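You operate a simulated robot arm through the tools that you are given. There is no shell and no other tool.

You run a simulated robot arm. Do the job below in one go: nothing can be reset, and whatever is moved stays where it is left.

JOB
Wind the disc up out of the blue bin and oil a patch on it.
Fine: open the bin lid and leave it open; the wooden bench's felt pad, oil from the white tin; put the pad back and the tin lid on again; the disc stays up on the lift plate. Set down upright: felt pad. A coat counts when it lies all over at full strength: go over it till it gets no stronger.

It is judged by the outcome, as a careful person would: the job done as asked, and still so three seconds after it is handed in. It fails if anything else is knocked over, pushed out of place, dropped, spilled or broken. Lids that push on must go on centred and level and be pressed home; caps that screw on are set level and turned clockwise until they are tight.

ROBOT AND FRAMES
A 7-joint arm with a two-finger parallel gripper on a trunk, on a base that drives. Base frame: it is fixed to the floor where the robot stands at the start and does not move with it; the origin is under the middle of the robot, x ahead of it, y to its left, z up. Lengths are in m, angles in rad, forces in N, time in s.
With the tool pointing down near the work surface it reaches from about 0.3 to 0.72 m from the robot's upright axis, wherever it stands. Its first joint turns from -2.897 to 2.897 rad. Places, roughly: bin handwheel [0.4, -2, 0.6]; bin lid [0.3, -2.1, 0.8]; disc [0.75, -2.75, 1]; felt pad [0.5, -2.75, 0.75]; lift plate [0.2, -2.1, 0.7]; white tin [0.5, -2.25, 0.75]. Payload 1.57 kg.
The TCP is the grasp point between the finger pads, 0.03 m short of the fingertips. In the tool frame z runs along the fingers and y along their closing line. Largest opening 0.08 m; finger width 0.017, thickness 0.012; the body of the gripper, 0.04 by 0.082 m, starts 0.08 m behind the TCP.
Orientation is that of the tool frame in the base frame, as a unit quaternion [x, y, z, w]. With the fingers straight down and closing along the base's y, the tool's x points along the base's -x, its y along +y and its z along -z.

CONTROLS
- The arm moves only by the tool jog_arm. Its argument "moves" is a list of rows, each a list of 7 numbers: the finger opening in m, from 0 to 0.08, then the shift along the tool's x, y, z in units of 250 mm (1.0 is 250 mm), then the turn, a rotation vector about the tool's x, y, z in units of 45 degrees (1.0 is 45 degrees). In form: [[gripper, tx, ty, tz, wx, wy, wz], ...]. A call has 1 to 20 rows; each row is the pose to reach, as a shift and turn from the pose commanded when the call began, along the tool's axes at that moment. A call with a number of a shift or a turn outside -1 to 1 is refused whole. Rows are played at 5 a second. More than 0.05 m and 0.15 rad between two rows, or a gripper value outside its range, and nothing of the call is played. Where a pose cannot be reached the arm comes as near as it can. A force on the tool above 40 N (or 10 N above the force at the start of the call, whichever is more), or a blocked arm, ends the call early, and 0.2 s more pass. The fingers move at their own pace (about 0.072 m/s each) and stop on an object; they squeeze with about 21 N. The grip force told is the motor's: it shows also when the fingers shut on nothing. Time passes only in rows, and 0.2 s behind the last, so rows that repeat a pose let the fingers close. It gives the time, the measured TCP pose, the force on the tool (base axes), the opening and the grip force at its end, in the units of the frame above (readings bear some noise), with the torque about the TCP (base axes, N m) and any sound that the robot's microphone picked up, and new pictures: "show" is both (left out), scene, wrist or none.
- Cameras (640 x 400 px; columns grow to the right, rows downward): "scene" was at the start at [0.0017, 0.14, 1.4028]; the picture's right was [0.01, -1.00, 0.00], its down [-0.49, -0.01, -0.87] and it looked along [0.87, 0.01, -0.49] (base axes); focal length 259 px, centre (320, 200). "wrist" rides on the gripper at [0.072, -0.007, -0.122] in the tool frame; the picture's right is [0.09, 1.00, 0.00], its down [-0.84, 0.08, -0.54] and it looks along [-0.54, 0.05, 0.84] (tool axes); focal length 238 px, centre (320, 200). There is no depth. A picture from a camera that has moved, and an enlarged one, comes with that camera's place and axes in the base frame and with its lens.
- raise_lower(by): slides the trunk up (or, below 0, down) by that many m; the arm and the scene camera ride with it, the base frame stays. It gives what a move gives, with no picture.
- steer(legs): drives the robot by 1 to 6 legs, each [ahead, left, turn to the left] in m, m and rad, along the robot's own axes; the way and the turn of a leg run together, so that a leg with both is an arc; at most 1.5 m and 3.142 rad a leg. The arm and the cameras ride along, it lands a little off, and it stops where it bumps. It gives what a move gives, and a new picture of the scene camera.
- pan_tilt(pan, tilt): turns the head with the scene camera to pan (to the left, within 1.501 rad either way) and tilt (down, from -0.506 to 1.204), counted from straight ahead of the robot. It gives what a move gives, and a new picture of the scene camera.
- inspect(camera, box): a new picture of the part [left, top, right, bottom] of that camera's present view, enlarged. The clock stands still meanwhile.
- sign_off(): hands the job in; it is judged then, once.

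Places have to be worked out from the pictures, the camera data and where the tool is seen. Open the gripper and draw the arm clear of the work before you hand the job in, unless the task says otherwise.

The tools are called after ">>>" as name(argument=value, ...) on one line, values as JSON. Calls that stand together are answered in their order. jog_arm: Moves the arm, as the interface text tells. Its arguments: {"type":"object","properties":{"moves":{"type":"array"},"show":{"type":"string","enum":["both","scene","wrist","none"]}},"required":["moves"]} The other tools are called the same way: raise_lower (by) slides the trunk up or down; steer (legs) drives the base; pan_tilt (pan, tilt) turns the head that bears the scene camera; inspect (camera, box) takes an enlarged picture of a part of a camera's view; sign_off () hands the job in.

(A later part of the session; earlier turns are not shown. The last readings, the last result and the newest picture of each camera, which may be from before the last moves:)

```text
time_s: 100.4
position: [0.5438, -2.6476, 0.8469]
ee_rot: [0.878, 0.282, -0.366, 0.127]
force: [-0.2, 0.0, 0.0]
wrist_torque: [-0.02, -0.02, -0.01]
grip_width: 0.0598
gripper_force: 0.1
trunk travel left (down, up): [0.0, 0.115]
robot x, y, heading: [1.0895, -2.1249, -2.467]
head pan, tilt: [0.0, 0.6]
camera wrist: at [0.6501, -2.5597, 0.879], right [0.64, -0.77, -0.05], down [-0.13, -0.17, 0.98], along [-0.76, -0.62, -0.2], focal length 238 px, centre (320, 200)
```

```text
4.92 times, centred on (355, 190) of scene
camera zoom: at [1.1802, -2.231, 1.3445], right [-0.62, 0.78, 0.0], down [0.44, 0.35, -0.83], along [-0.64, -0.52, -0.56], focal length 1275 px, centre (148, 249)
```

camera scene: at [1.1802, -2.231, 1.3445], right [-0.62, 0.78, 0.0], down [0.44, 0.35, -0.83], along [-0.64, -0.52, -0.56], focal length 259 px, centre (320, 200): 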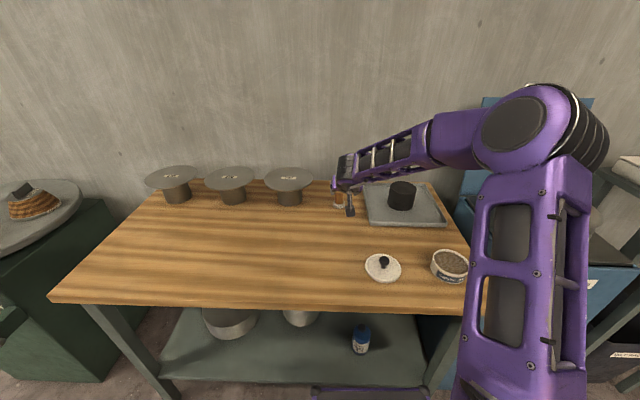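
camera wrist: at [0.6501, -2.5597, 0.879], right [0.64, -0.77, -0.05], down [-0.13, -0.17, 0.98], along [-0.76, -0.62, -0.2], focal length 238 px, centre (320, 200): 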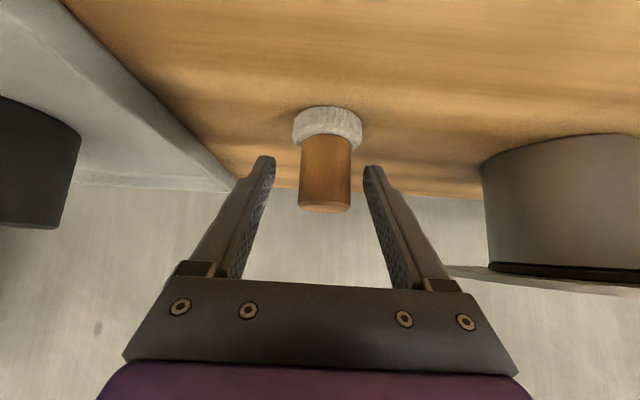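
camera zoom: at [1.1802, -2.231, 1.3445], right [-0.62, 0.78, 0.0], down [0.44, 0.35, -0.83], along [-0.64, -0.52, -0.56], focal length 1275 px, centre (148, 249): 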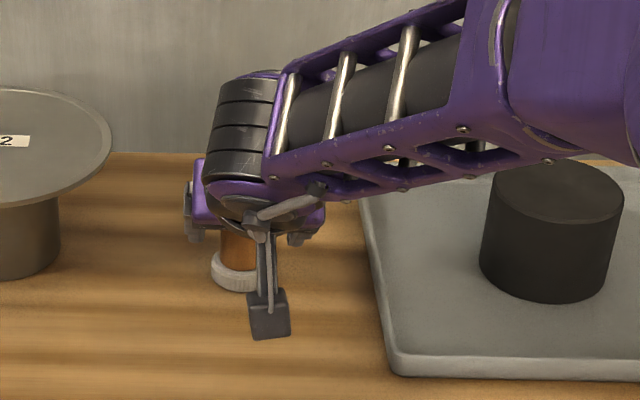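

The handle is about 1 cm further than the grasp point; I advance that, then close.

>>> jog_arm(moves=[[0.06, -0.017, 0.01, 0.04, 0, 0, 0], [0.06, -0.017, 0.01, 0.04, 0, 0, 0], [0.0, -0.017, 0.01, 0.04, 0, 0, 0], [0.0, -0.017, 0.01, 0.04, 0, 0, 0], [0.0, -0.017, 0.01, 0.04, 0, 0, 0]], show="wrist")

```text
time_s: 101.6
position: [0.5365, -2.6538, 0.8424]
ee_rot: [0.877, 0.282, -0.367, 0.128]
force: [0.2, -0.5, -0.3]
wrist_torque: [0.03, 0.02, 0.01]
grip_width: 0.0309
gripper_force: 21.0
trunk travel left (down, up): [0.0, 0.115]
robot x, y, heading: [1.0892, -2.1224, -2.473]
head pan, tilt: [0.0, 0.6]
camera wrist: at [0.6432, -2.5675, 0.8753], right [0.64, -0.77, -0.05], down [-0.13, -0.17, 0.98], along [-0.76, -0.62, -0.2], focal length 238 px, centre (320, 200)
```

wrist: 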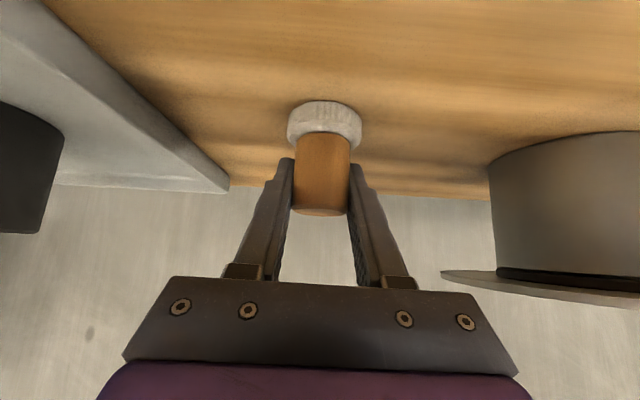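

Pad gripped (31 mm); its resting TCP pose is (0.5365, -2.6538, 0.8424). I lift it 12 cm.

>>> jog_arm(moves=[[0.0, -0.02, 0, -0.02, 0, 0, 0], [0.0, -0.06, 0, -0.06, 0, 0, 0], [0.0, -0.13, 0, -0.128, 0, 0, 0], [0.0, -0.2, 0, -0.197, 0, 0, 0], [0.0, -0.27, 0, -0.266, 0, 0, 0], [0.0, -0.342, 0, -0.336, 0, 0, 0]], show="both")

```text
time_s: 103.0
position: [0.5344, -2.6515, 0.9614]
ee_rot: [0.878, 0.282, -0.365, 0.127]
force: [-0.9, -0.2, -0.3]
wrist_torque: [0.01, 0.03, -0.05]
grip_width: 0.0311
gripper_force: 21.7
trunk travel left (down, up): [0.0, 0.115]
robot x, y, heading: [1.089, -2.1239, -2.465]
head pan, tilt: [0.0, 0.6]
camera scene: at [1.1801, -2.2311, 1.3445], right [-0.62, 0.78, 0.0], down [0.44, 0.35, -0.82], along [-0.64, -0.52, -0.57], focal length 259 px, centre (320, 200)
camera wrist: at [0.6419, -2.5655, 0.9951], right [0.64, -0.77, -0.05], down [-0.13, -0.16, 0.98], along [-0.76, -0.62, -0.2], focal length 238 px, centre (320, 200)
```

scene: 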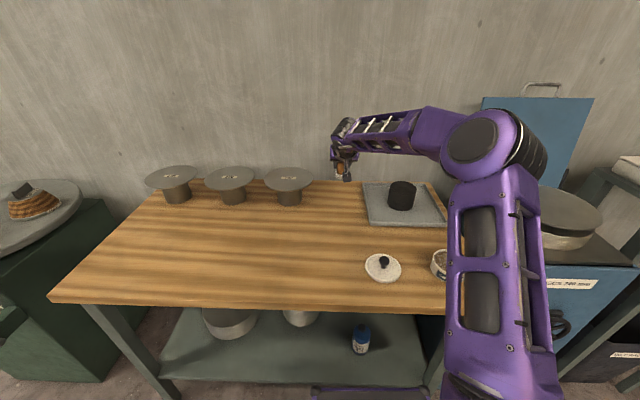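
wrist: 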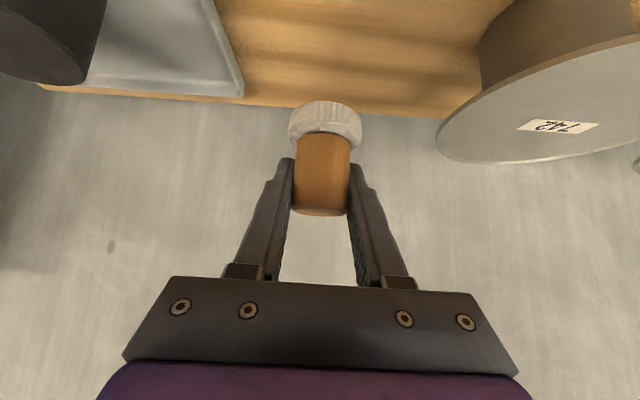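

Held firmly. I retract the hand 20 cm so nothing is swept while driving back right.

>>> jog_arm(moves=[[0.0, 0.1, 0, -0.1, 0, 0, 0], [0.0, 0.2, 0, -0.2, 0, 0, 0], [0.0, 0.3, 0, -0.305, 0, 0, 0], [0.0, 0.4, 0, -0.407, 0, 0, 0], [0.0, 0.5, 0, -0.509, 0, 0, 0], [0.0, 0.58, 0, -0.59, 0, 0, 0]], show="none")

```text
time_s: 104.4
position: [0.7021, -2.5319, 0.9608]
ee_rot: [0.878, 0.282, -0.365, 0.127]
force: [0.3, -0.6, -1.2]
wrist_torque: [-0.04, 0.01, 0.01]
grip_width: 0.0309
gripper_force: 20.9
trunk travel left (down, up): [0.0, 0.115]
robot x, y, heading: [1.0913, -2.1216, -2.467]
head pan, tilt: [0.0, 0.6]
```

Now I drive 0.35 m to the right, back between tin and disc.

>>> steer(legs=[[0.0, -0.35, 0]])

```text
time_s: 108.3
position: [0.4868, -2.2628, 0.9608]
ee_rot: [0.878, 0.282, -0.365, 0.128]
force: [-0.4, 0.0, -0.4]
wrist_torque: [0.03, 0.0, 0.01]
grip_width: 0.0307
gripper_force: 21.1
trunk travel left (down, up): [0.0, 0.115]
robot x, y, heading: [0.873, -1.8551, -2.468]
head pan, tilt: [0.0, 0.6]
camera scene: at [0.9647, -1.9616, 1.3445], right [-0.62, 0.78, 0.0], down [0.44, 0.35, -0.83], along [-0.64, -0.52, -0.56], focal length 259 px, centre (320, 200)
```

scene: 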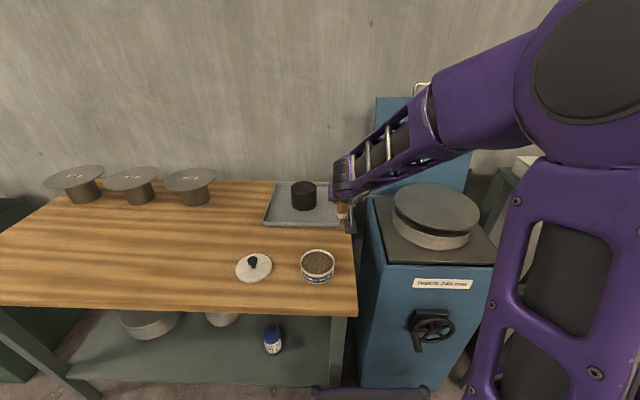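

Back near the tin with the pad in hand. I position the pad above the tin at TCP (0.610, -2.251, 0.95).

>>> jog_arm(moves=[[0.0, 0.083, 0.063, -0.068, 0, 0, 0], [0.0, 0.167, 0.125, -0.136, 0, 0, 0], [0.0, 0.25, 0.188, -0.203, 0, 0, 0], [0.0, 0.333, 0.25, -0.271, 0, 0, 0], [0.0, 0.333, 0.25, -0.271, 0, 0, 0]], show="both")

>>> inspect(camera="scene", box=[260, 190, 390, 300])

```text
time_s: 109.5
position: [0.6096, -2.2502, 0.9504]
ee_rot: [0.878, 0.281, -0.366, 0.129]
force: [0.0, 0.2, 0.2]
wrist_torque: [0.01, 0.01, 0.02]
grip_width: 0.0308
gripper_force: 21.5
trunk travel left (down, up): [0.0, 0.115]
robot x, y, heading: [0.8746, -1.8529, -2.471]
head pan, tilt: [0.0, 0.6]
camera scene: at [0.9647, -1.9615, 1.3445], right [-0.62, 0.78, 0.0], down [0.44, 0.35, -0.83], along [-0.64, -0.52, -0.56], focal length 259 px, centre (320, 200)
camera wrist: at [0.7172, -2.1621, 0.9837], right [0.64, -0.77, -0.05], down [-0.13, -0.16, 0.98], along [-0.76, -0.62, -0.2], focal length 238 px, centre (320, 200)
```

scene: 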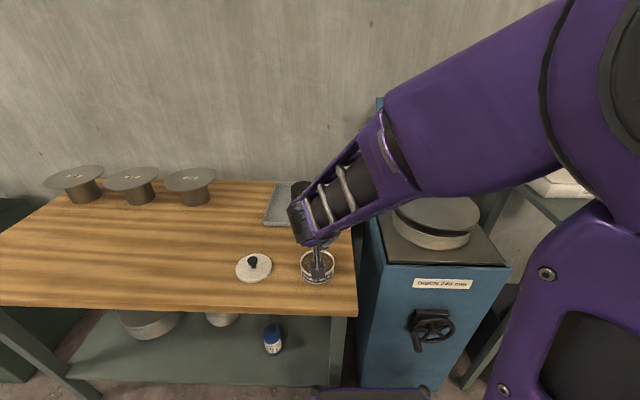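
wrist: 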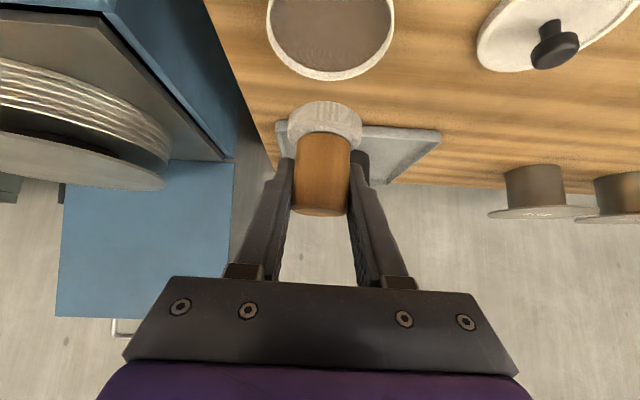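

```text
3.64 times, centred on (325, 245) of scene
camera zoom: at [0.9647, -1.9615, 1.3445], right [-0.62, 0.78, 0.0], down [0.44, 0.35, -0.83], along [-0.64, -0.52, -0.56], focal length 942 px, centre (302, 36)
```

zoom: 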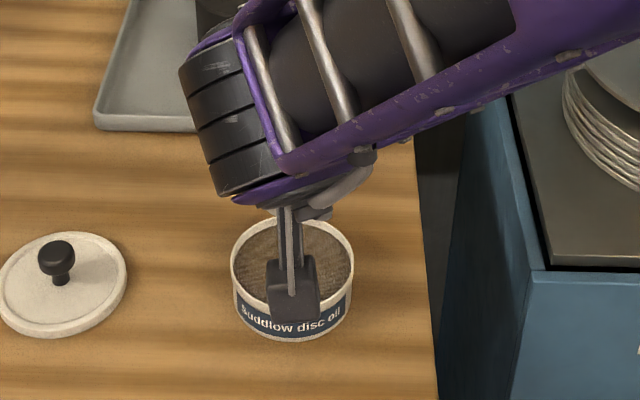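

The pad hangs over the tin's centre. I lower it straight down 6.5 cm to just about the rim.

>>> jog_arm(moves=[[0.0, 0.06, -0.002, 0.06, 0, 0, 0], [0.0, 0.12, -0.003, 0.12, 0, 0, 0], [0.0, 0.185, -0.005, 0.182, 0, 0, 0], [0.0, 0.185, -0.005, 0.182, 0, 0, 0]], show="wrist")

>>> inspect(camera="scene", box=[260, 210, 380, 300])

```text
time_s: 110.5
position: [0.6104, -2.2501, 0.8867]
ee_rot: [0.878, 0.282, -0.366, 0.127]
force: [-0.6, 0.0, -0.4]
wrist_torque: [0.0, 0.0, 0.02]
grip_width: 0.031
gripper_force: 20.6
trunk travel left (down, up): [0.0, 0.115]
robot x, y, heading: [0.8718, -1.8527, -2.468]
head pan, tilt: [0.0, 0.6]
camera wrist: at [0.7175, -2.1624, 0.9183], right [0.64, -0.77, -0.05], down [-0.13, -0.16, 0.98], along [-0.76, -0.62, -0.2], focal length 238 px, centre (320, 200)
```

wrist: 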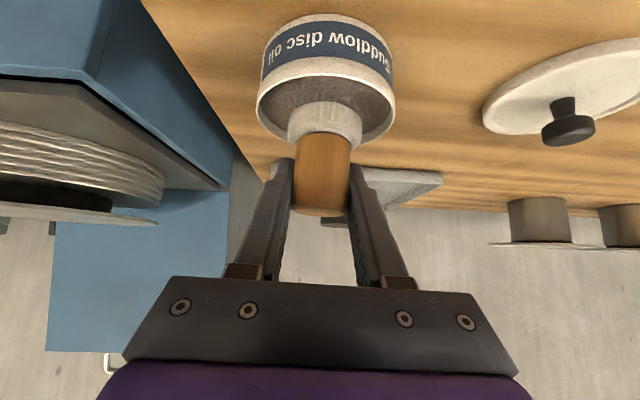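

```text
4.44 times, centred on (320, 255) of scene
camera zoom: at [0.9647, -1.9616, 1.3445], right [-0.62, 0.78, 0.0], down [0.44, 0.35, -0.83], along [-0.64, -0.52, -0.56], focal length 1151 px, centre (320, -44)
```

zoom: 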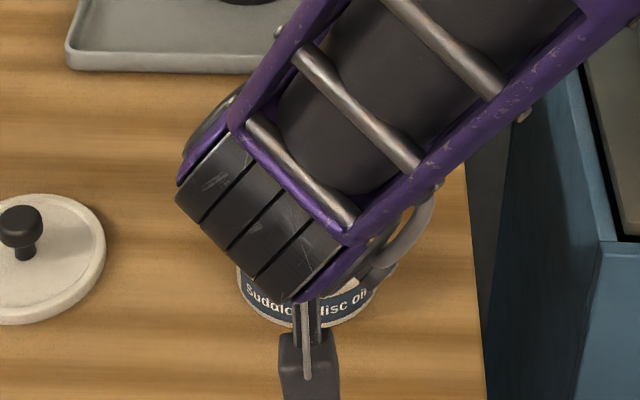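

The pad is just above the rim, roughly centred. I lower slowly into the oil, watching for contact.

>>> jog_arm(moves=[[0.0, 0.02, 0, -0.002, 0, 0, 0], [0.0, 0.028, 0, 0.006, 0, 0, 0], [0.0, 0.037, 0, 0.014, 0, 0, 0], [0.0, 0.045, 0, 0.0226, 0, 0, 0], [0.0, 0.054, 0, 0.031, 0, 0, 0]], show="wrist")

```text
time_s: 111.7
position: [0.6127, -2.2475, 0.871]
ee_rot: [0.877, 0.282, -0.368, 0.128]
force: [2.2, 1.1, 11.0]
wrist_torque: [0.37, -0.09, -0.08]
grip_width: 0.0308
gripper_force: 20.9
trunk travel left (down, up): [0.0, 0.115]
robot x, y, heading: [0.8765, -1.8479, -2.471]
head pan, tilt: [0.0, 0.6]
camera wrist: at [0.7201, -2.1606, 0.9048], right [0.64, -0.77, -0.05], down [-0.12, -0.16, 0.98], along [-0.76, -0.62, -0.2], focal length 238 px, centre (320, 200)
```

wrist: 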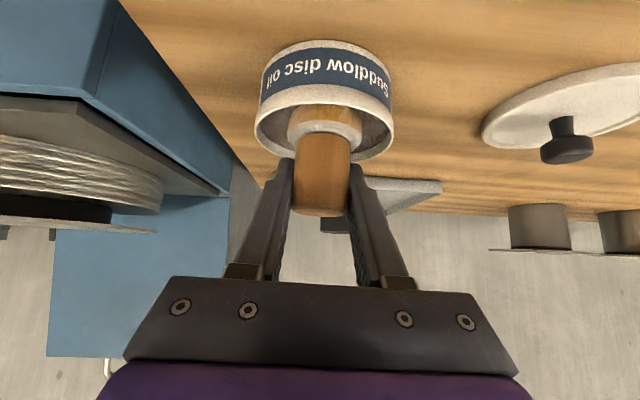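

Contact at 11 N and the felt has turned brown with oil. I dwell a moment and lift out.

>>> jog_arm(moves=[[0.0, 0, 0, 0, 0, 0, 0], [0.0, 0, 0, 0, 0, 0, 0], [0.0, 0, 0, 0, 0, 0, 0], [0.0, -0.03, 0, -0.03, 0, 0, 0], [0.0, -0.08, 0, -0.08, 0, 0, 0], [0.0, -0.15, 0, -0.148, 0, 0, 0], [0.0, -0.23, 0, -0.227, 0, 0, 0], [0.0, -0.3, 0, -0.296, 0, 0, 0]], show="wrist")

>>> inspect(camera="scene", box=[370, 160, 520, 280])

```text
time_s: 113.5
position: [0.6119, -2.2452, 0.9674]
ee_rot: [0.881, 0.284, -0.359, 0.123]
force: [0.6, -0.4, -0.3]
wrist_torque: [0.01, 0.02, 0.01]
grip_width: 0.0309
gripper_force: 21.6
trunk travel left (down, up): [0.0, 0.115]
robot x, y, heading: [0.8789, -1.8522, -2.464]
head pan, tilt: [0.0, 0.6]
camera wrist: at [0.719, -2.1586, 1.0035], right [0.64, -0.77, -0.05], down [-0.14, -0.18, 0.97], along [-0.76, -0.61, -0.22], focal length 238 px, centre (320, 200)
```

wrist: 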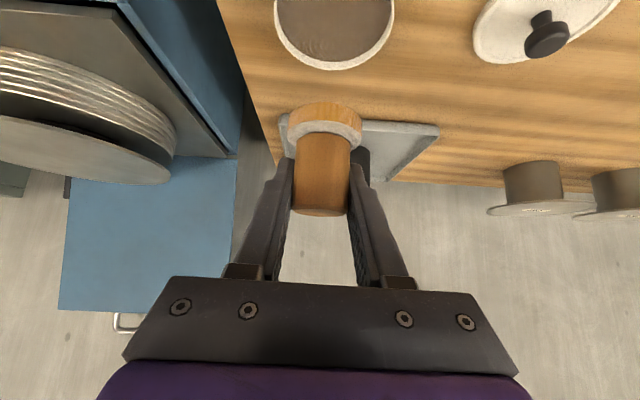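

```text
3.33 times, centred on (445, 220) of scene
camera zoom: at [0.9563, -1.9519, 1.3491], right [-0.51, 0.86, 0.0], down [0.45, 0.26, -0.85], along [-0.74, -0.43, -0.52], focal length 863 px, centre (-97, 133)
```

zoom: 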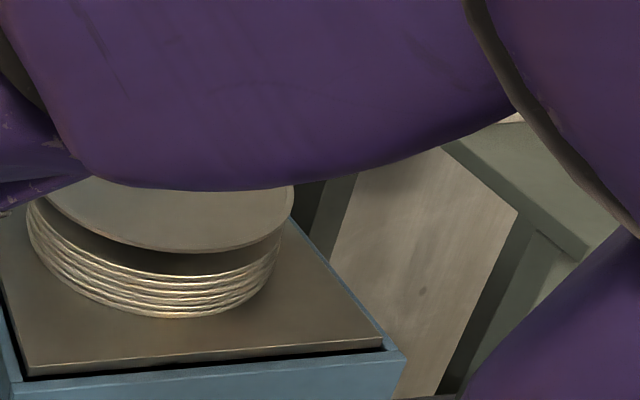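

The pad carries oil. The elbow nudges the head at this height, so I come down a little while moving right toward the disc.

>>> jog_arm(moves=[[0.0, -0.01, -0.05, 0.07, 0, 0, 0], [0.0, -0.05, -0.2, 0.12, 0, 0, 0], [0.0, -0.09, -0.36, 0.17, 0, 0, 0], [0.0, -0.136, -0.52, 0.22, 0, 0, 0], [0.0, -0.18, -0.68, 0.275, 0, 0, 0], [0.0, -0.226, -0.84, 0.328, 0, 0, 0], [0.0, -0.226, -0.84, 0.328, 0, 0, 0]], show="both")

```text
time_s: 115.1
position: [0.4086, -2.1338, 0.9532]
ee_rot: [0.877, 0.282, -0.366, 0.129]
force: [0.1, 0.5, 0.4]
wrist_torque: [-0.03, -0.01, 0.01]
grip_width: 0.031
gripper_force: 21.5
trunk travel left (down, up): [0.0, 0.115]
robot x, y, heading: [0.8763, -1.8503, -2.467]
head pan, tilt: [0.0, 0.6]
camera scene: at [0.9646, -1.9613, 1.3445], right [-0.62, 0.78, 0.0], down [0.44, 0.35, -0.83], along [-0.64, -0.52, -0.56], focal length 259 px, centre (320, 200)
camera wrist: at [0.516, -2.0471, 0.987], right [0.64, -0.77, -0.05], down [-0.13, -0.16, 0.98], along [-0.76, -0.62, -0.2], focal length 238 px, centre (320, 200)
```

scene: 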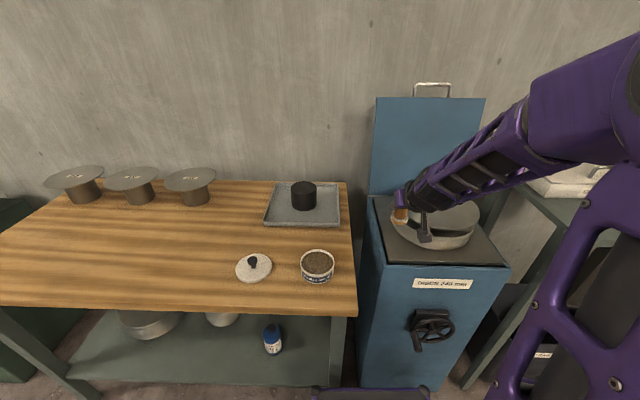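
wrist: 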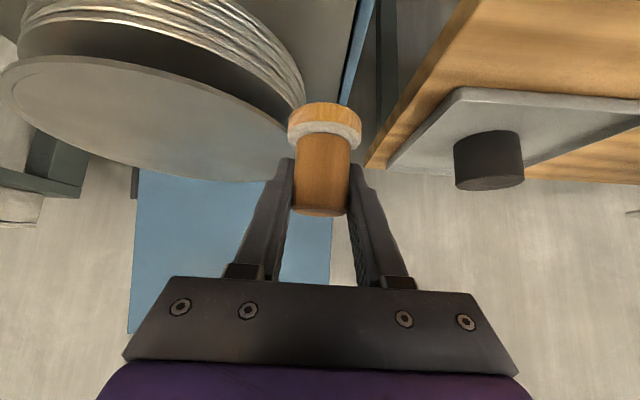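

I zoom on the disc to refine its centre and height.

>>> inspect(camera="scene", box=[360, 160, 510, 290])

>>> inspect(camera="wrist", box=[0, 0, 370, 220])

```text
3.08 times, centred on (435, 225) of scene
camera zoom: at [0.9646, -1.9613, 1.3445], right [-0.62, 0.78, 0.0], down [0.44, 0.35, -0.83], along [-0.64, -0.52, -0.56], focal length 797 px, centre (-34, 123)
```

zoom: 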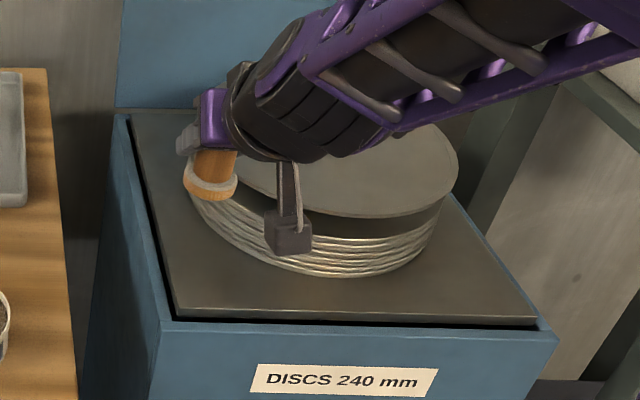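

```text
1.73 times, centred on (185, 110) of wrist
camera zoom: at [0.516, -2.0471, 0.987], right [0.64, -0.77, -0.05], down [-0.13, -0.16, 0.98], along [-0.76, -0.62, -0.2], focal length 412 px, centre (554, 356)
```

zoom: 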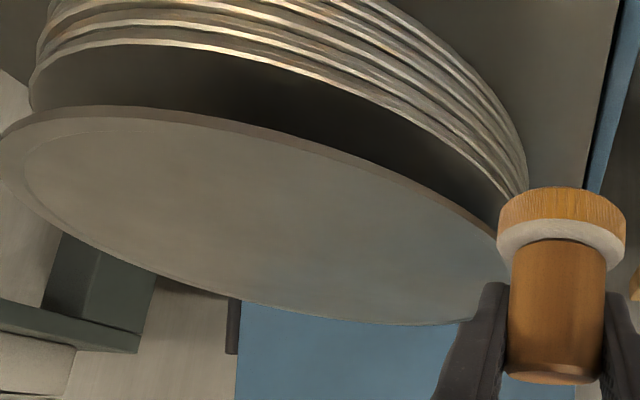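

Refined: disc top z≈0.892, centre about u≈0.64, 0.21 right of my axis, radius 0.12. I rise slightly and move the pad over the disc, then look for any marked patch.

>>> jog_arm(moves=[[0.0, -0.034, 0, -0.034, 0, 0, 0], [0.0, -0.08, -0.13, 0.01, 0, 0, 0], [0.0, -0.13, -0.27, 0.05, 0, 0, 0], [0.0, -0.18, -0.41, 0.1, 0, 0, 0], [0.0, -0.222, -0.543, 0.142, 0, 0, 0], [0.0, -0.222, -0.543, 0.142, 0, 0, 0]], show="both")

>>> inspect(camera="scene", box=[360, 160, 510, 290])

```text
time_s: 116.5
position: [0.2776, -2.0626, 0.9663]
ee_rot: [0.878, 0.282, -0.365, 0.128]
force: [-0.3, -0.4, -1.6]
wrist_torque: [0.0, 0.01, -0.01]
grip_width: 0.0309
gripper_force: 20.9
trunk travel left (down, up): [0.0, 0.115]
robot x, y, heading: [0.8764, -1.849, -2.47]
head pan, tilt: [0.0, 0.6]
camera scene: at [0.9646, -1.9615, 1.3445], right [-0.62, 0.78, 0.0], down [0.44, 0.35, -0.83], along [-0.64, -0.52, -0.56], focal length 259 px, centre (320, 200)
camera wrist: at [0.3847, -1.9753, 0.9998], right [0.64, -0.77, -0.05], down [-0.13, -0.17, 0.98], along [-0.76, -0.62, -0.2], focal length 238 px, centre (320, 200)
```

scene: 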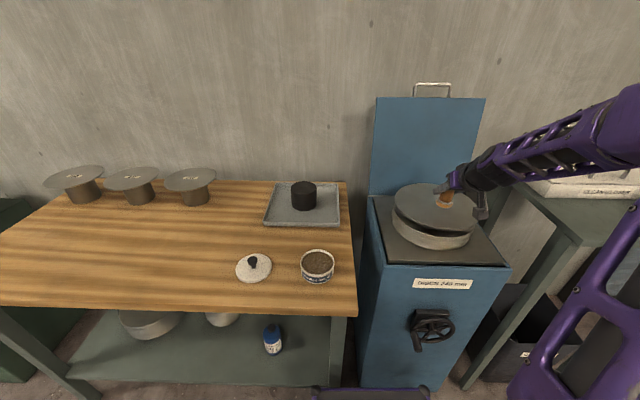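
wrist: 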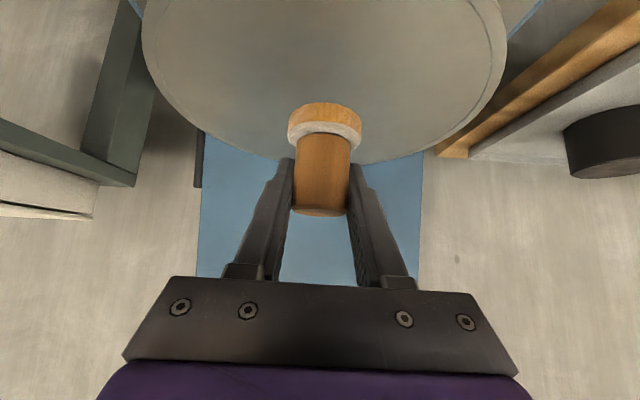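

```text
3.08 times, centred on (435, 225) of scene
camera zoom: at [0.9646, -1.9615, 1.3445], right [-0.62, 0.78, 0.0], down [0.44, 0.35, -0.83], along [-0.64, -0.52, -0.56], focal length 797 px, centre (-34, 123)
```

zoom: 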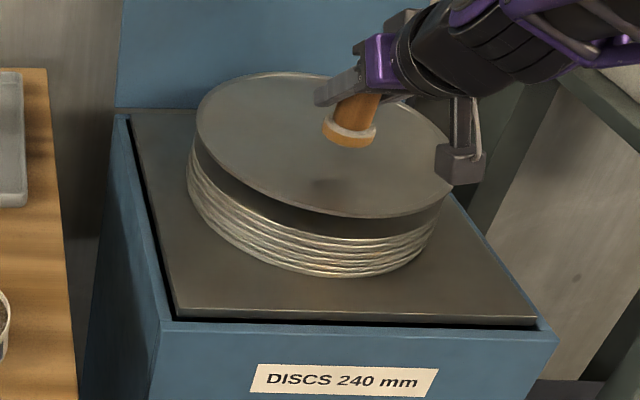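

No marked patch shows; the disc top is plain grey. I move the pad to the disc's middle and lower towards it.

>>> jog_arm(moves=[[0.0, -0.018, 0.003, 0.08, 0, 0, 0], [0.0, -0.035, 0.006, 0.161, 0, 0, 0], [0.0, -0.03, 0.006, 0.166, 0, 0, 0], [0.0, -0.024, 0.006, 0.172, 0, 0, 0]], show="wrist")

>>> inspect(camera="scene", box=[380, 170, 500, 260])

```text
time_s: 117.5
position: [0.2518, -2.084, 0.9402]
ee_rot: [0.878, 0.283, -0.364, 0.129]
force: [-1.1, 0.3, -0.9]
wrist_torque: [0.0, 0.0, 0.01]
grip_width: 0.0309
gripper_force: 21.2
trunk travel left (down, up): [0.0, 0.115]
robot x, y, heading: [0.8757, -1.8542, -2.469]
head pan, tilt: [0.0, 0.6]
camera wrist: at [0.3577, -1.9974, 0.9743], right [0.64, -0.77, -0.05], down [-0.13, -0.17, 0.98], along [-0.76, -0.62, -0.2], focal length 238 px, centre (320, 200)
```

wrist: 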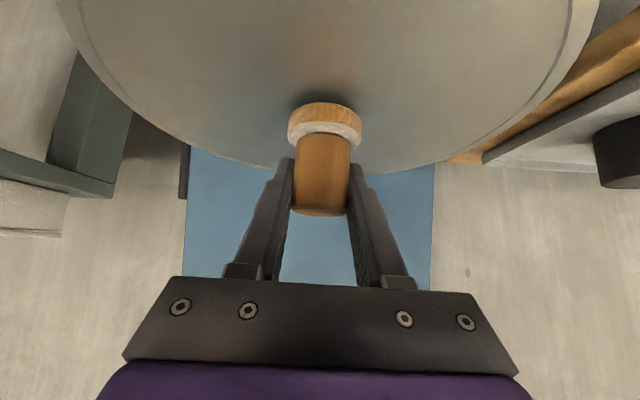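

```text
4.44 times, centred on (440, 215) of scene
camera zoom: at [0.9647, -1.9615, 1.3445], right [-0.62, 0.78, 0.0], down [0.44, 0.35, -0.83], along [-0.64, -0.52, -0.56], focal length 1151 px, centre (-213, 133)
```

zoom: 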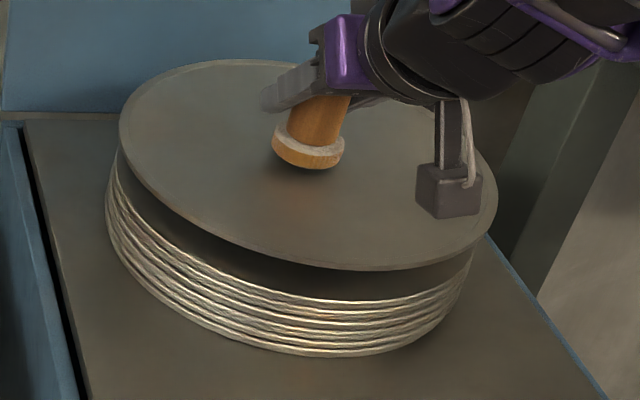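

The pad is just above the disc's middle. I lower in 2 mm steps to contact.

>>> jog_arm(moves=[[0.0, 0.0057, 0, 0.0056, 0, 0, 0], [0.0, 0.0114, 0, 0.0112, 0, 0, 0], [0.0, 0.0171, 0, 0.0168, 0, 0, 0], [0.0, 0.0228, 0, 0.0224, 0, 0, 0]], show="wrist")

```text
time_s: 118.5
position: [0.2514, -2.0865, 0.9338]
ee_rot: [0.878, 0.282, -0.366, 0.128]
force: [-0.9, -0.5, 1.5]
wrist_torque: [0.05, 0.02, 0.03]
grip_width: 0.0311
gripper_force: 21.8
trunk travel left (down, up): [0.0, 0.115]
robot x, y, heading: [0.8768, -1.8533, -2.467]
head pan, tilt: [0.0, 0.6]
camera wrist: at [0.3578, -1.9977, 0.9665], right [0.64, -0.77, -0.05], down [-0.13, -0.16, 0.98], along [-0.76, -0.62, -0.2], focal length 238 px, centre (320, 200)
```

wrist: 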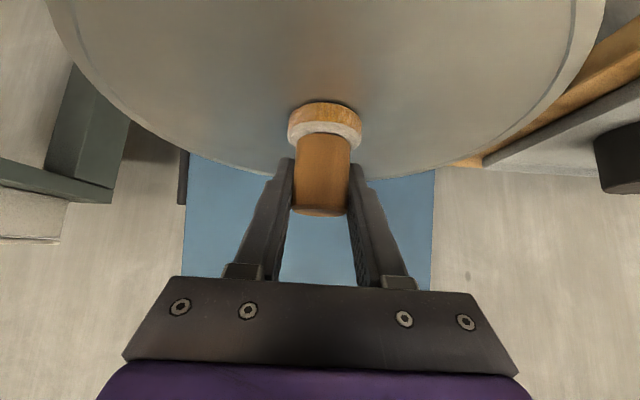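

Just touching at the centre (z≈0.933). I press a bit more and make a short first stroke toward me to see the trace.

>>> jog_arm(moves=[[0.0, 0.006, 0, 0.0056, 0, 0, 0], [0.0, 0.034, 0, -0.023, 0, 0, 0], [0.0, 0.062, 0, -0.0515, 0, 0, 0], [0.0, 0.09, 0, -0.08, 0, 0, 0]], show="wrist")

>>> inspect(camera="scene", box=[380, 170, 500, 260])

```text
time_s: 119.5
position: [0.2768, -2.0684, 0.9305]
ee_rot: [0.878, 0.282, -0.365, 0.128]
force: [-0.7, -0.3, 0.3]
wrist_torque: [-0.01, 0.0, -0.01]
grip_width: 0.031
gripper_force: 21.4
trunk travel left (down, up): [0.0, 0.115]
robot x, y, heading: [0.8752, -1.8519, -2.467]
head pan, tilt: [0.0, 0.6]
camera wrist: at [0.3827, -1.9797, 0.9644], right [0.64, -0.77, -0.05], down [-0.13, -0.17, 0.98], along [-0.76, -0.62, -0.2], focal length 238 px, centre (320, 200)
```

wrist: 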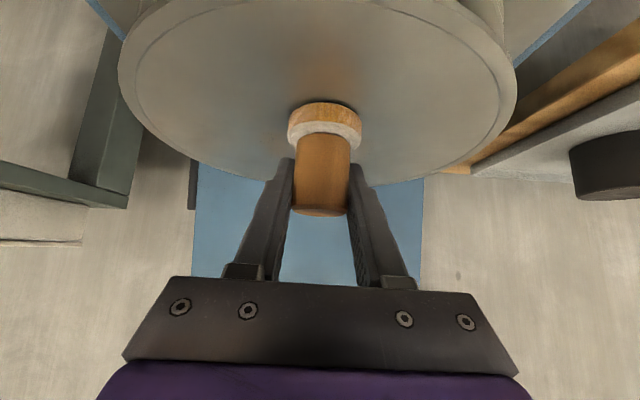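

```text
4.44 times, centred on (440, 215) of scene
camera zoom: at [0.9646, -1.9616, 1.3445], right [-0.62, 0.78, 0.0], down [0.44, 0.35, -0.83], along [-0.64, -0.52, -0.57], focal length 1151 px, centre (-213, 133)
```

zoom: 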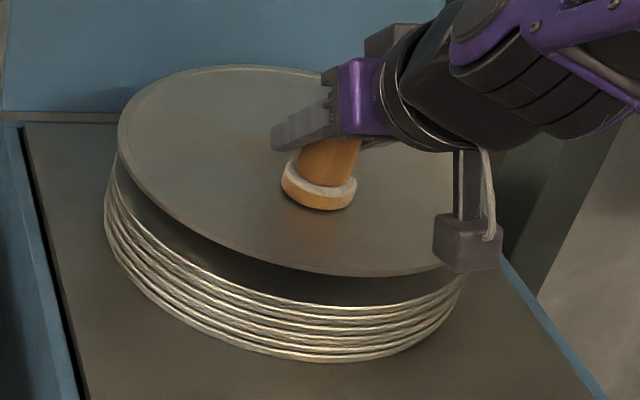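

A faint brown mark appears where the pad first touched; force is now near zero. I look closely at the pad/disc contact.

>>> inspect(camera="wrist", box=[240, 60, 400, 160])

>>> inspect(camera="scene", box=[420, 185, 480, 230])

```text
4.00 times, centred on (320, 110) of wrist
camera zoom: at [0.3827, -1.9797, 0.9644], right [0.64, -0.77, -0.05], down [-0.13, -0.17, 0.98], along [-0.76, -0.62, -0.2], focal length 953 px, centre (320, 560)
```

zoom: 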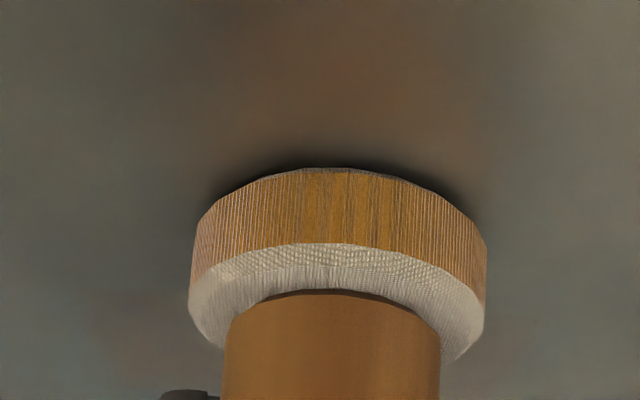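

```text
8.89 times, centred on (450, 208) of scene
camera zoom: at [0.9646, -1.9616, 1.3445], right [-0.62, 0.78, 0.0], down [0.44, 0.35, -0.83], along [-0.64, -0.52, -0.57], focal length 2302 px, centre (-836, 133)
```

zoom: 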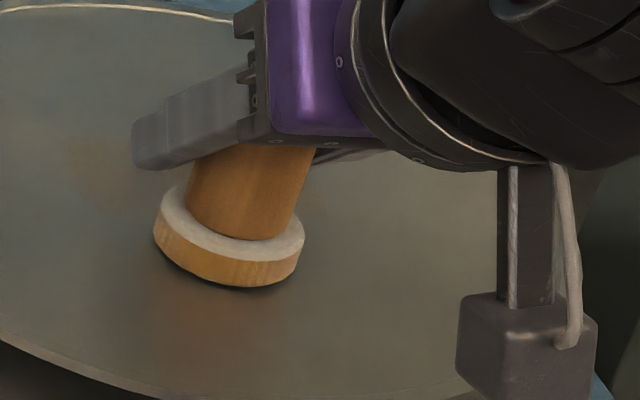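

It's unclear whether it touches. I press down in 1.5 mm steps and read the force.

>>> jog_arm(moves=[[0.0, 0.0043, 0, 0.0042, 0, 0, 0], [0.0, 0.0086, 0, 0.0084, 0, 0, 0], [0.0, 0.0086, 0, 0.0084, 0, 0, 0]], show="none")

```text
time_s: 120.3
position: [0.2755, -2.0673, 0.929]
ee_rot: [0.878, 0.282, -0.365, 0.127]
force: [-0.7, 0.3, 1.0]
wrist_torque: [0.07, 0.02, 0.01]
grip_width: 0.0309
gripper_force: 21.1
trunk travel left (down, up): [0.0, 0.115]
robot x, y, heading: [0.874, -1.8488, -2.47]
head pan, tilt: [0.0, 0.6]
```

>>> jog_arm(moves=[[0.0, 0.0043, 0, 0.0042, 0, 0, 0], [0.0, 0.0086, 0, 0.0084, 0, 0, 0], [0.0, 0.0086, 0, 0.0084, 0, 0, 0]], show="none")

```text
time_s: 121.1
position: [0.2765, -2.0674, 0.925]
ee_rot: [0.878, 0.282, -0.366, 0.128]
force: [-1.3, 0.0, 1.6]
wrist_torque: [0.03, 0.07, 0.0]
grip_width: 0.0311
gripper_force: 21.2
trunk travel left (down, up): [0.0, 0.115]
robot x, y, heading: [0.8779, -1.8523, -2.468]
head pan, tilt: [0.0, 0.6]
```

The force stays near 1–2 N although the hand went down 9 mm in all; I check by picture whether the disc sinks or the pad slides in the grip.

>>> jog_arm(moves=[[0.0, 0, 0, 0, 0, 0, 0]], show="both")

>>> inspect(camera="scene", box=[360, 160, 510, 290])

```text
time_s: 121.5
position: [0.2755, -2.0671, 0.9246]
ee_rot: [0.878, 0.282, -0.365, 0.128]
force: [-0.7, 0.0, 1.6]
wrist_torque: [0.02, 0.01, 0.03]
grip_width: 0.0308
gripper_force: 21.5
trunk travel left (down, up): [0.0, 0.115]
robot x, y, heading: [0.8789, -1.8508, -2.472]
head pan, tilt: [0.0, 0.6]
camera scene: at [0.9648, -1.9615, 1.3445], right [-0.62, 0.78, 0.0], down [0.44, 0.35, -0.83], along [-0.64, -0.52, -0.56], focal length 259 px, centre (320, 200)
camera wrist: at [0.3823, -1.98, 0.9582], right [0.64, -0.77, -0.05], down [-0.13, -0.17, 0.98], along [-0.76, -0.62, -0.2], focal length 238 px, centre (320, 200)
```

scene: 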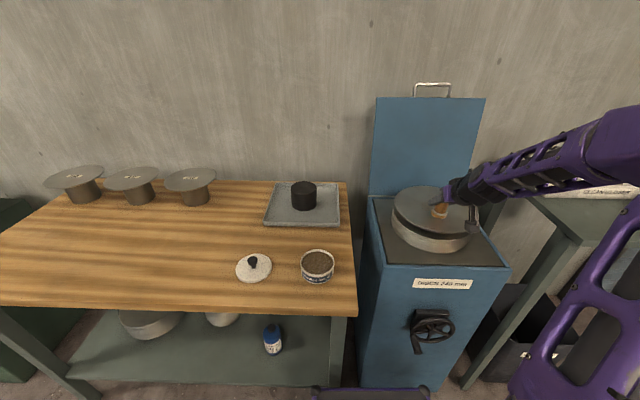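
wrist: 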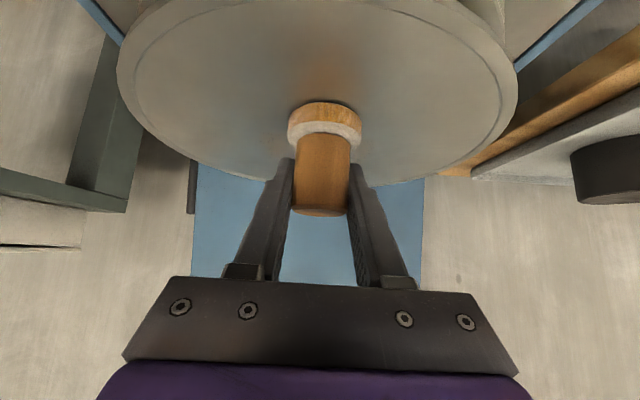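

```text
3.08 times, centred on (435, 225) of scene
camera zoom: at [0.9648, -1.9615, 1.3445], right [-0.62, 0.78, 0.0], down [0.44, 0.35, -0.83], along [-0.64, -0.52, -0.56], focal length 797 px, centre (-34, 123)
```

zoom: 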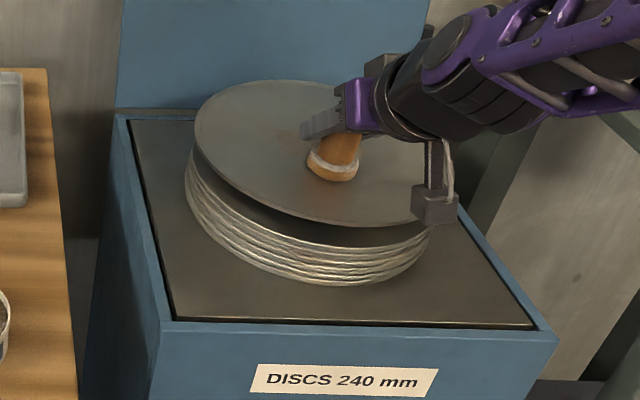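

The plate sinks a little under the light push (the lift back-drives), so I keep the present height, where about 1.5 N remains, and will rewind at the end. A brown oil mark shows at the centre; I now rub a raster over roughly 6 × 6 cm of pad travel.

>>> jog_arm(moves=[[0.0, -0.0054, -0.12, 0.0023, 0, 0, 0], [0.0, 0, 0, 0, 0, 0, 0], [0.0, 0.0054, 0.12, -0.0023, 0, 0, 0], [0.0, -0.0366, 0.1227, 0.0405, 0, 0, 0], [0.0, -0.042, 0.0027, 0.0428, 0, 0, 0], [0.0, -0.0474, -0.1173, 0.0451, 0, 0, 0], [0.0, -0.0894, -0.1146, 0.0879, 0, 0, 0], [0.0, -0.084, 0.0054, 0.0856, 0, 0, 0], [0.0, -0.0786, 0.1254, 0.0833, 0, 0, 0], [0.0, -0.1206, 0.1281, 0.1261, 0, 0, 0], [0.0, -0.126, 0.0081, 0.1284, 0, 0, 0], [0.0, -0.1314, -0.1119, 0.1307, 0, 0, 0], [0.0, -0.1734, -0.1092, 0.1735, 0, 0, 0], [0.0, -0.168, 0.0108, 0.1712, 0, 0, 0], [0.0, -0.1626, 0.1308, 0.1689, 0, 0, 0]], show="wrist")

>>> inspect(camera="scene", box=[380, 170, 500, 260])

```text
time_s: 124.7
position: [0.2484, -2.1277, 0.9252]
ee_rot: [0.878, 0.281, -0.365, 0.127]
force: [0.1, 0.1, -1.1]
wrist_torque: [-0.06, 0.0, -0.01]
grip_width: 0.0307
gripper_force: 20.8
trunk travel left (down, up): [0.0, 0.115]
robot x, y, heading: [0.8745, -1.8502, -2.465]
head pan, tilt: [0.0, 0.6]
camera wrist: at [0.354, -2.0409, 0.9585], right [0.64, -0.77, -0.05], down [-0.13, -0.16, 0.98], along [-0.76, -0.62, -0.2], focal length 238 px, centre (320, 200)
```

wrist: 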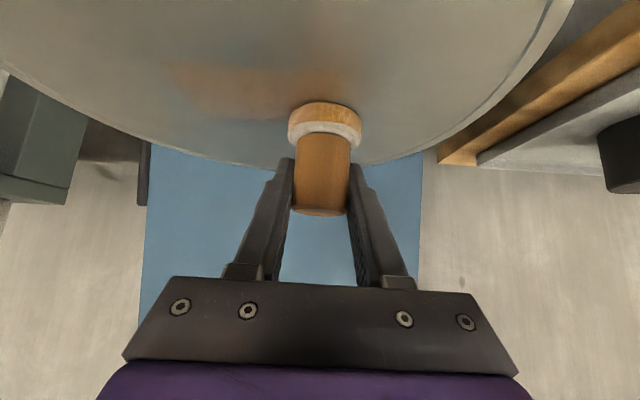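

```text
4.44 times, centred on (440, 215) of scene
camera zoom: at [0.9645, -1.9613, 1.3445], right [-0.62, 0.78, 0.0], down [0.44, 0.35, -0.83], along [-0.64, -0.52, -0.56], focal length 1151 px, centre (-213, 133)
```

zoom: 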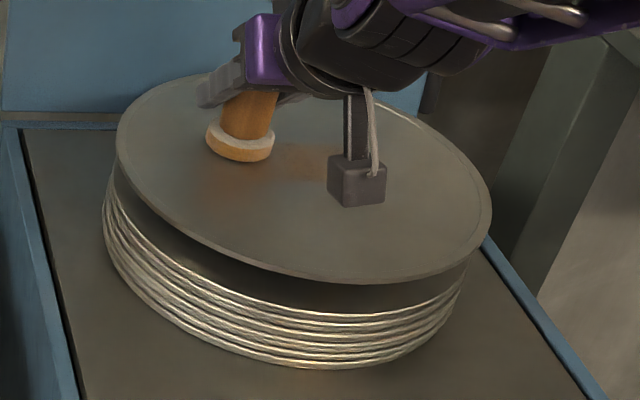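

A brown band shows on the disc. I lift the pad away to the left to see the coat clearly.

>>> jog_arm(moves=[[0.0, -0.06, 0, -0.06, 0, 0, 0], [0.0, -0.085, 0.1, -0.084, 0, 0, 0], [0.0, -0.06, 0.25, -0.1, 0, 0, 0], [0.0, -0.02, 0.4, -0.13, 0, 0, 0], [0.0, 0.02, 0.55, -0.17, 0, 0, 0]], show="none")

>>> inspect(camera="scene", box=[380, 170, 500, 260])

```text
time_s: 125.9
position: [0.356, -2.2191, 0.9537]
ee_rot: [0.878, 0.282, -0.365, 0.128]
force: [-0.9, 0.0, -0.5]
wrist_torque: [0.03, 0.0, 0.0]
grip_width: 0.0307
gripper_force: 20.9
trunk travel left (down, up): [0.0, 0.115]
robot x, y, heading: [0.8773, -1.8509, -2.465]
head pan, tilt: [0.0, 0.6]
```

```text
4.44 times, centred on (440, 215) of scene
camera zoom: at [0.9644, -1.9614, 1.3445], right [-0.62, 0.78, 0.0], down [0.44, 0.35, -0.82], along [-0.64, -0.52, -0.57], focal length 1151 px, centre (-213, 133)
```

zoom: 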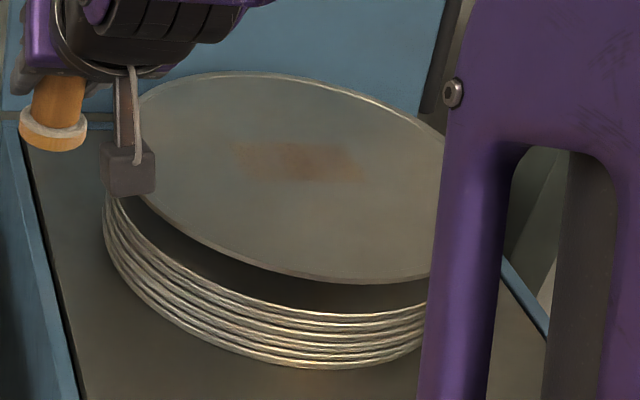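

The coat only shows in a rectangle about 8 cm (left–right) by 4.5 cm (front–back), centred at u≈0.64, r≈0.207 — that is the patch; its middle is stronger. I return to its centre and press lightly.

>>> jog_arm(moves=[[0.0, -0.004, -0.17, 0.012, 0, 0, 0], [0.0, -0.008, -0.34, 0.024, 0, 0, 0], [0.0, -0.012, -0.51, 0.036, 0, 0, 0], [0.0, -0.016, -0.677, 0.048, 0, 0, 0], [0.0, 0.014, -0.677, 0.078, 0, 0, 0], [0.0, 0.04, -0.677, 0.103, 0, 0, 0], [0.0, 0.046, -0.677, 0.109, 0, 0, 0], [0.0, 0.052, -0.677, 0.115, 0, 0, 0]], show="wrist")

```text
time_s: 127.7
position: [0.2473, -2.0892, 0.9209]
ee_rot: [0.878, 0.282, -0.366, 0.128]
force: [0.5, -0.6, 2.3]
wrist_torque: [0.02, 0.05, 0.01]
grip_width: 0.0309
gripper_force: 21.6
trunk travel left (down, up): [0.0, 0.115]
robot x, y, heading: [0.8774, -1.8502, -2.467]
head pan, tilt: [0.0, 0.6]
camera wrist: at [0.3537, -2.0022, 0.9547], right [0.64, -0.77, -0.05], down [-0.13, -0.16, 0.98], along [-0.76, -0.62, -0.2], focal length 238 px, centre (320, 200)
```

wrist: 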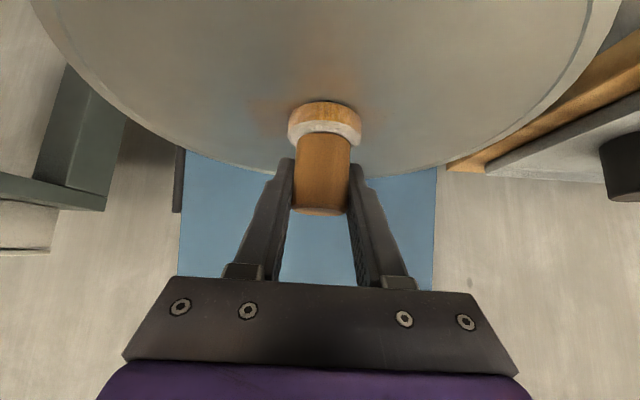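

Light contact (2.3 N). I rub back and forth over the patch with the height eased down 0.4 mm per row to keep contact.

>>> jog_arm(moves=[[0.0, -0.0034, -0.1, 0.003, 0, 0, 0], [0.0, -0.0067, -0.2, 0.006, 0, 0, 0], [0.0, -0.028, -0.1986, 0.03, 0, 0, 0], [0.0, -0.0223, -0.0986, 0.0292, 0, 0, 0], [0.0, -0.0167, 0.0014, 0.0284, 0, 0, 0], [0.0, -0.0111, 0.1014, 0.0276, 0, 0, 0], [0.0, -0.0054, 0.2012, 0.0268, 0, 0, 0], [0.0, 0.0181, 0.1998, 0.0052, 0, 0, 0], [0.0, 0.0417, 0.1984, -0.0165, 0, 0, 0], [0.0, 0.0383, 0.0985, -0.0135, 0, 0, 0], [0.0, 0.035, -0.0014, -0.0105, 0, 0, 0], [0.0, 0.0316, -0.1014, -0.0074, 0, 0, 0], [0.0, 0.0282, -0.2012, -0.0044, 0, 0, 0], [0.0, 0.007, -0.1998, 0.0195, 0, 0, 0], [0.0, 0.0126, -0.0999, 0.0187, 0, 0, 0], [0.0, 0.0183, 0, 0.0179, 0, 0, 0], [0.0, 0.0239, 0.0999, 0.0172, 0, 0, 0], [0.0, 0.0295, 0.1998, 0.0164, 0, 0, 0], [0.0, 0.0262, 0.0999, 0.0194, 0, 0, 0], [0.0, 0.0228, 0, 0.0224, 0, 0, 0]], show="none")

```text
time_s: 131.9
position: [0.2464, -2.0899, 0.9135]
ee_rot: [0.878, 0.282, -0.366, 0.128]
force: [0.5, -0.1, 0.0]
wrist_torque: [0.07, 0.0, -0.02]
grip_width: 0.0309
gripper_force: 20.5
trunk travel left (down, up): [0.0, 0.115]
robot x, y, heading: [0.8732, -1.8489, -2.468]
head pan, tilt: [0.0, 0.6]
```

I lift off to the left again to see the coat.

>>> jog_arm(moves=[[0.0, -0.09, 0, -0.09, 0, 0, 0], [0.0, -0.1, 0.17, -0.11, 0, 0, 0], [0.0, -0.09, 0.34, -0.13, 0, 0, 0], [0.0, -0.08, 0.51, -0.14, 0, 0, 0], [0.0, -0.08, 0.68, -0.15, 0, 0, 0]], show="none")

>>> inspect(camera="scene", box=[400, 180, 480, 240])

>>> inspect(camera="scene", box=[360, 160, 520, 380])

```text
time_s: 133.1
position: [0.3562, -2.2189, 0.956]
ee_rot: [0.878, 0.281, -0.366, 0.127]
force: [-0.9, -0.4, -0.9]
wrist_torque: [-0.04, -0.05, 0.0]
grip_width: 0.031
gripper_force: 21.0
trunk travel left (down, up): [0.0, 0.115]
robot x, y, heading: [0.8712, -1.8502, -2.469]
head pan, tilt: [0.0, 0.6]
```

```text
6.67 times, centred on (440, 210) of scene
camera zoom: at [0.9645, -1.9613, 1.3445], right [-0.62, 0.78, 0.0], down [0.44, 0.35, -0.83], along [-0.64, -0.52, -0.56], focal length 1727 px, centre (-480, 133)
```

zoom: 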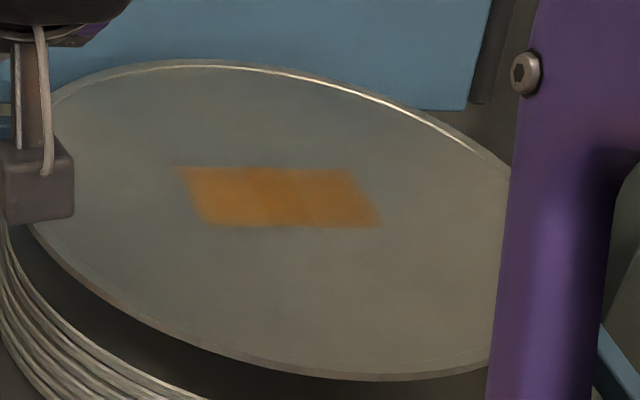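

```text
1.82 times, centred on (440, 270) of scene
camera zoom: at [0.9645, -1.9613, 1.3445], right [-0.62, 0.78, 0.0], down [0.44, 0.35, -0.83], along [-0.64, -0.52, -0.56], focal length 471 px, centre (102, 73)
```

zoom: 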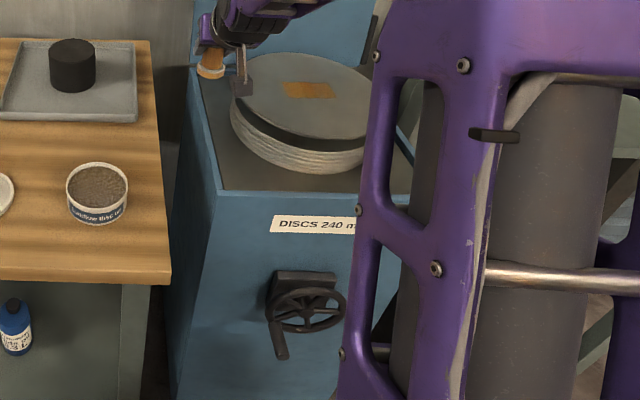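

The patch now shows as an even orange rectangle, edges a bit fainter. I reload the pad: back over the tin first.

>>> jog_arm(moves=[[0.0, 0.095, 0.116, -0.083, 0, 0, 0], [0.0, 0.19, 0.232, -0.166, 0, 0, 0], [0.0, 0.285, 0.348, -0.249, 0, 0, 0], [0.0, 0.38, 0.464, -0.331, 0, 0, 0], [0.0, 0.475, 0.58, -0.414, 0, 0, 0], [0.0, 0.569, 0.696, -0.497, 0, 0, 0], [0.0, 0.569, 0.696, -0.497, 0, 0, 0]], show="wrist")

```text
time_s: 134.9
position: [0.5668, -2.213, 0.9448]
ee_rot: [0.896, 0.224, -0.367, 0.112]
force: [0.4, -0.3, -1.0]
wrist_torque: [-0.01, 0.0, -0.03]
grip_width: 0.0308
gripper_force: 21.3
trunk travel left (down, up): [0.0, 0.115]
robot x, y, heading: [0.8757, -1.8522, -2.466]
head pan, tilt: [0.0, 0.6]
stopped in row 7: the arm was blocked; the commanded pose is now the measured one
camera wrist: at [0.6839, -2.1405, 0.979], right [0.54, -0.84, -0.03], down [-0.16, -0.14, 0.98], along [-0.83, -0.52, -0.21], focal length 238 px, centre (320, 200)
```

wrist: 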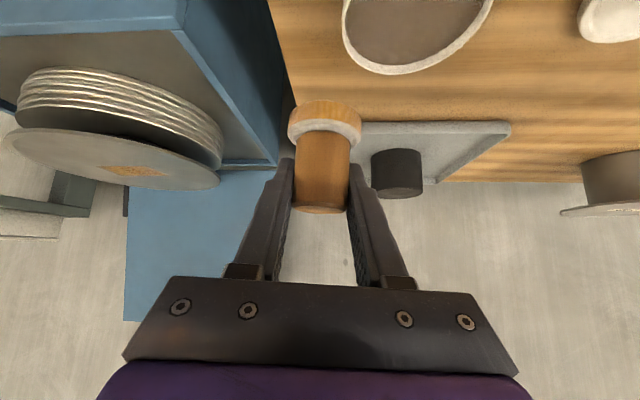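

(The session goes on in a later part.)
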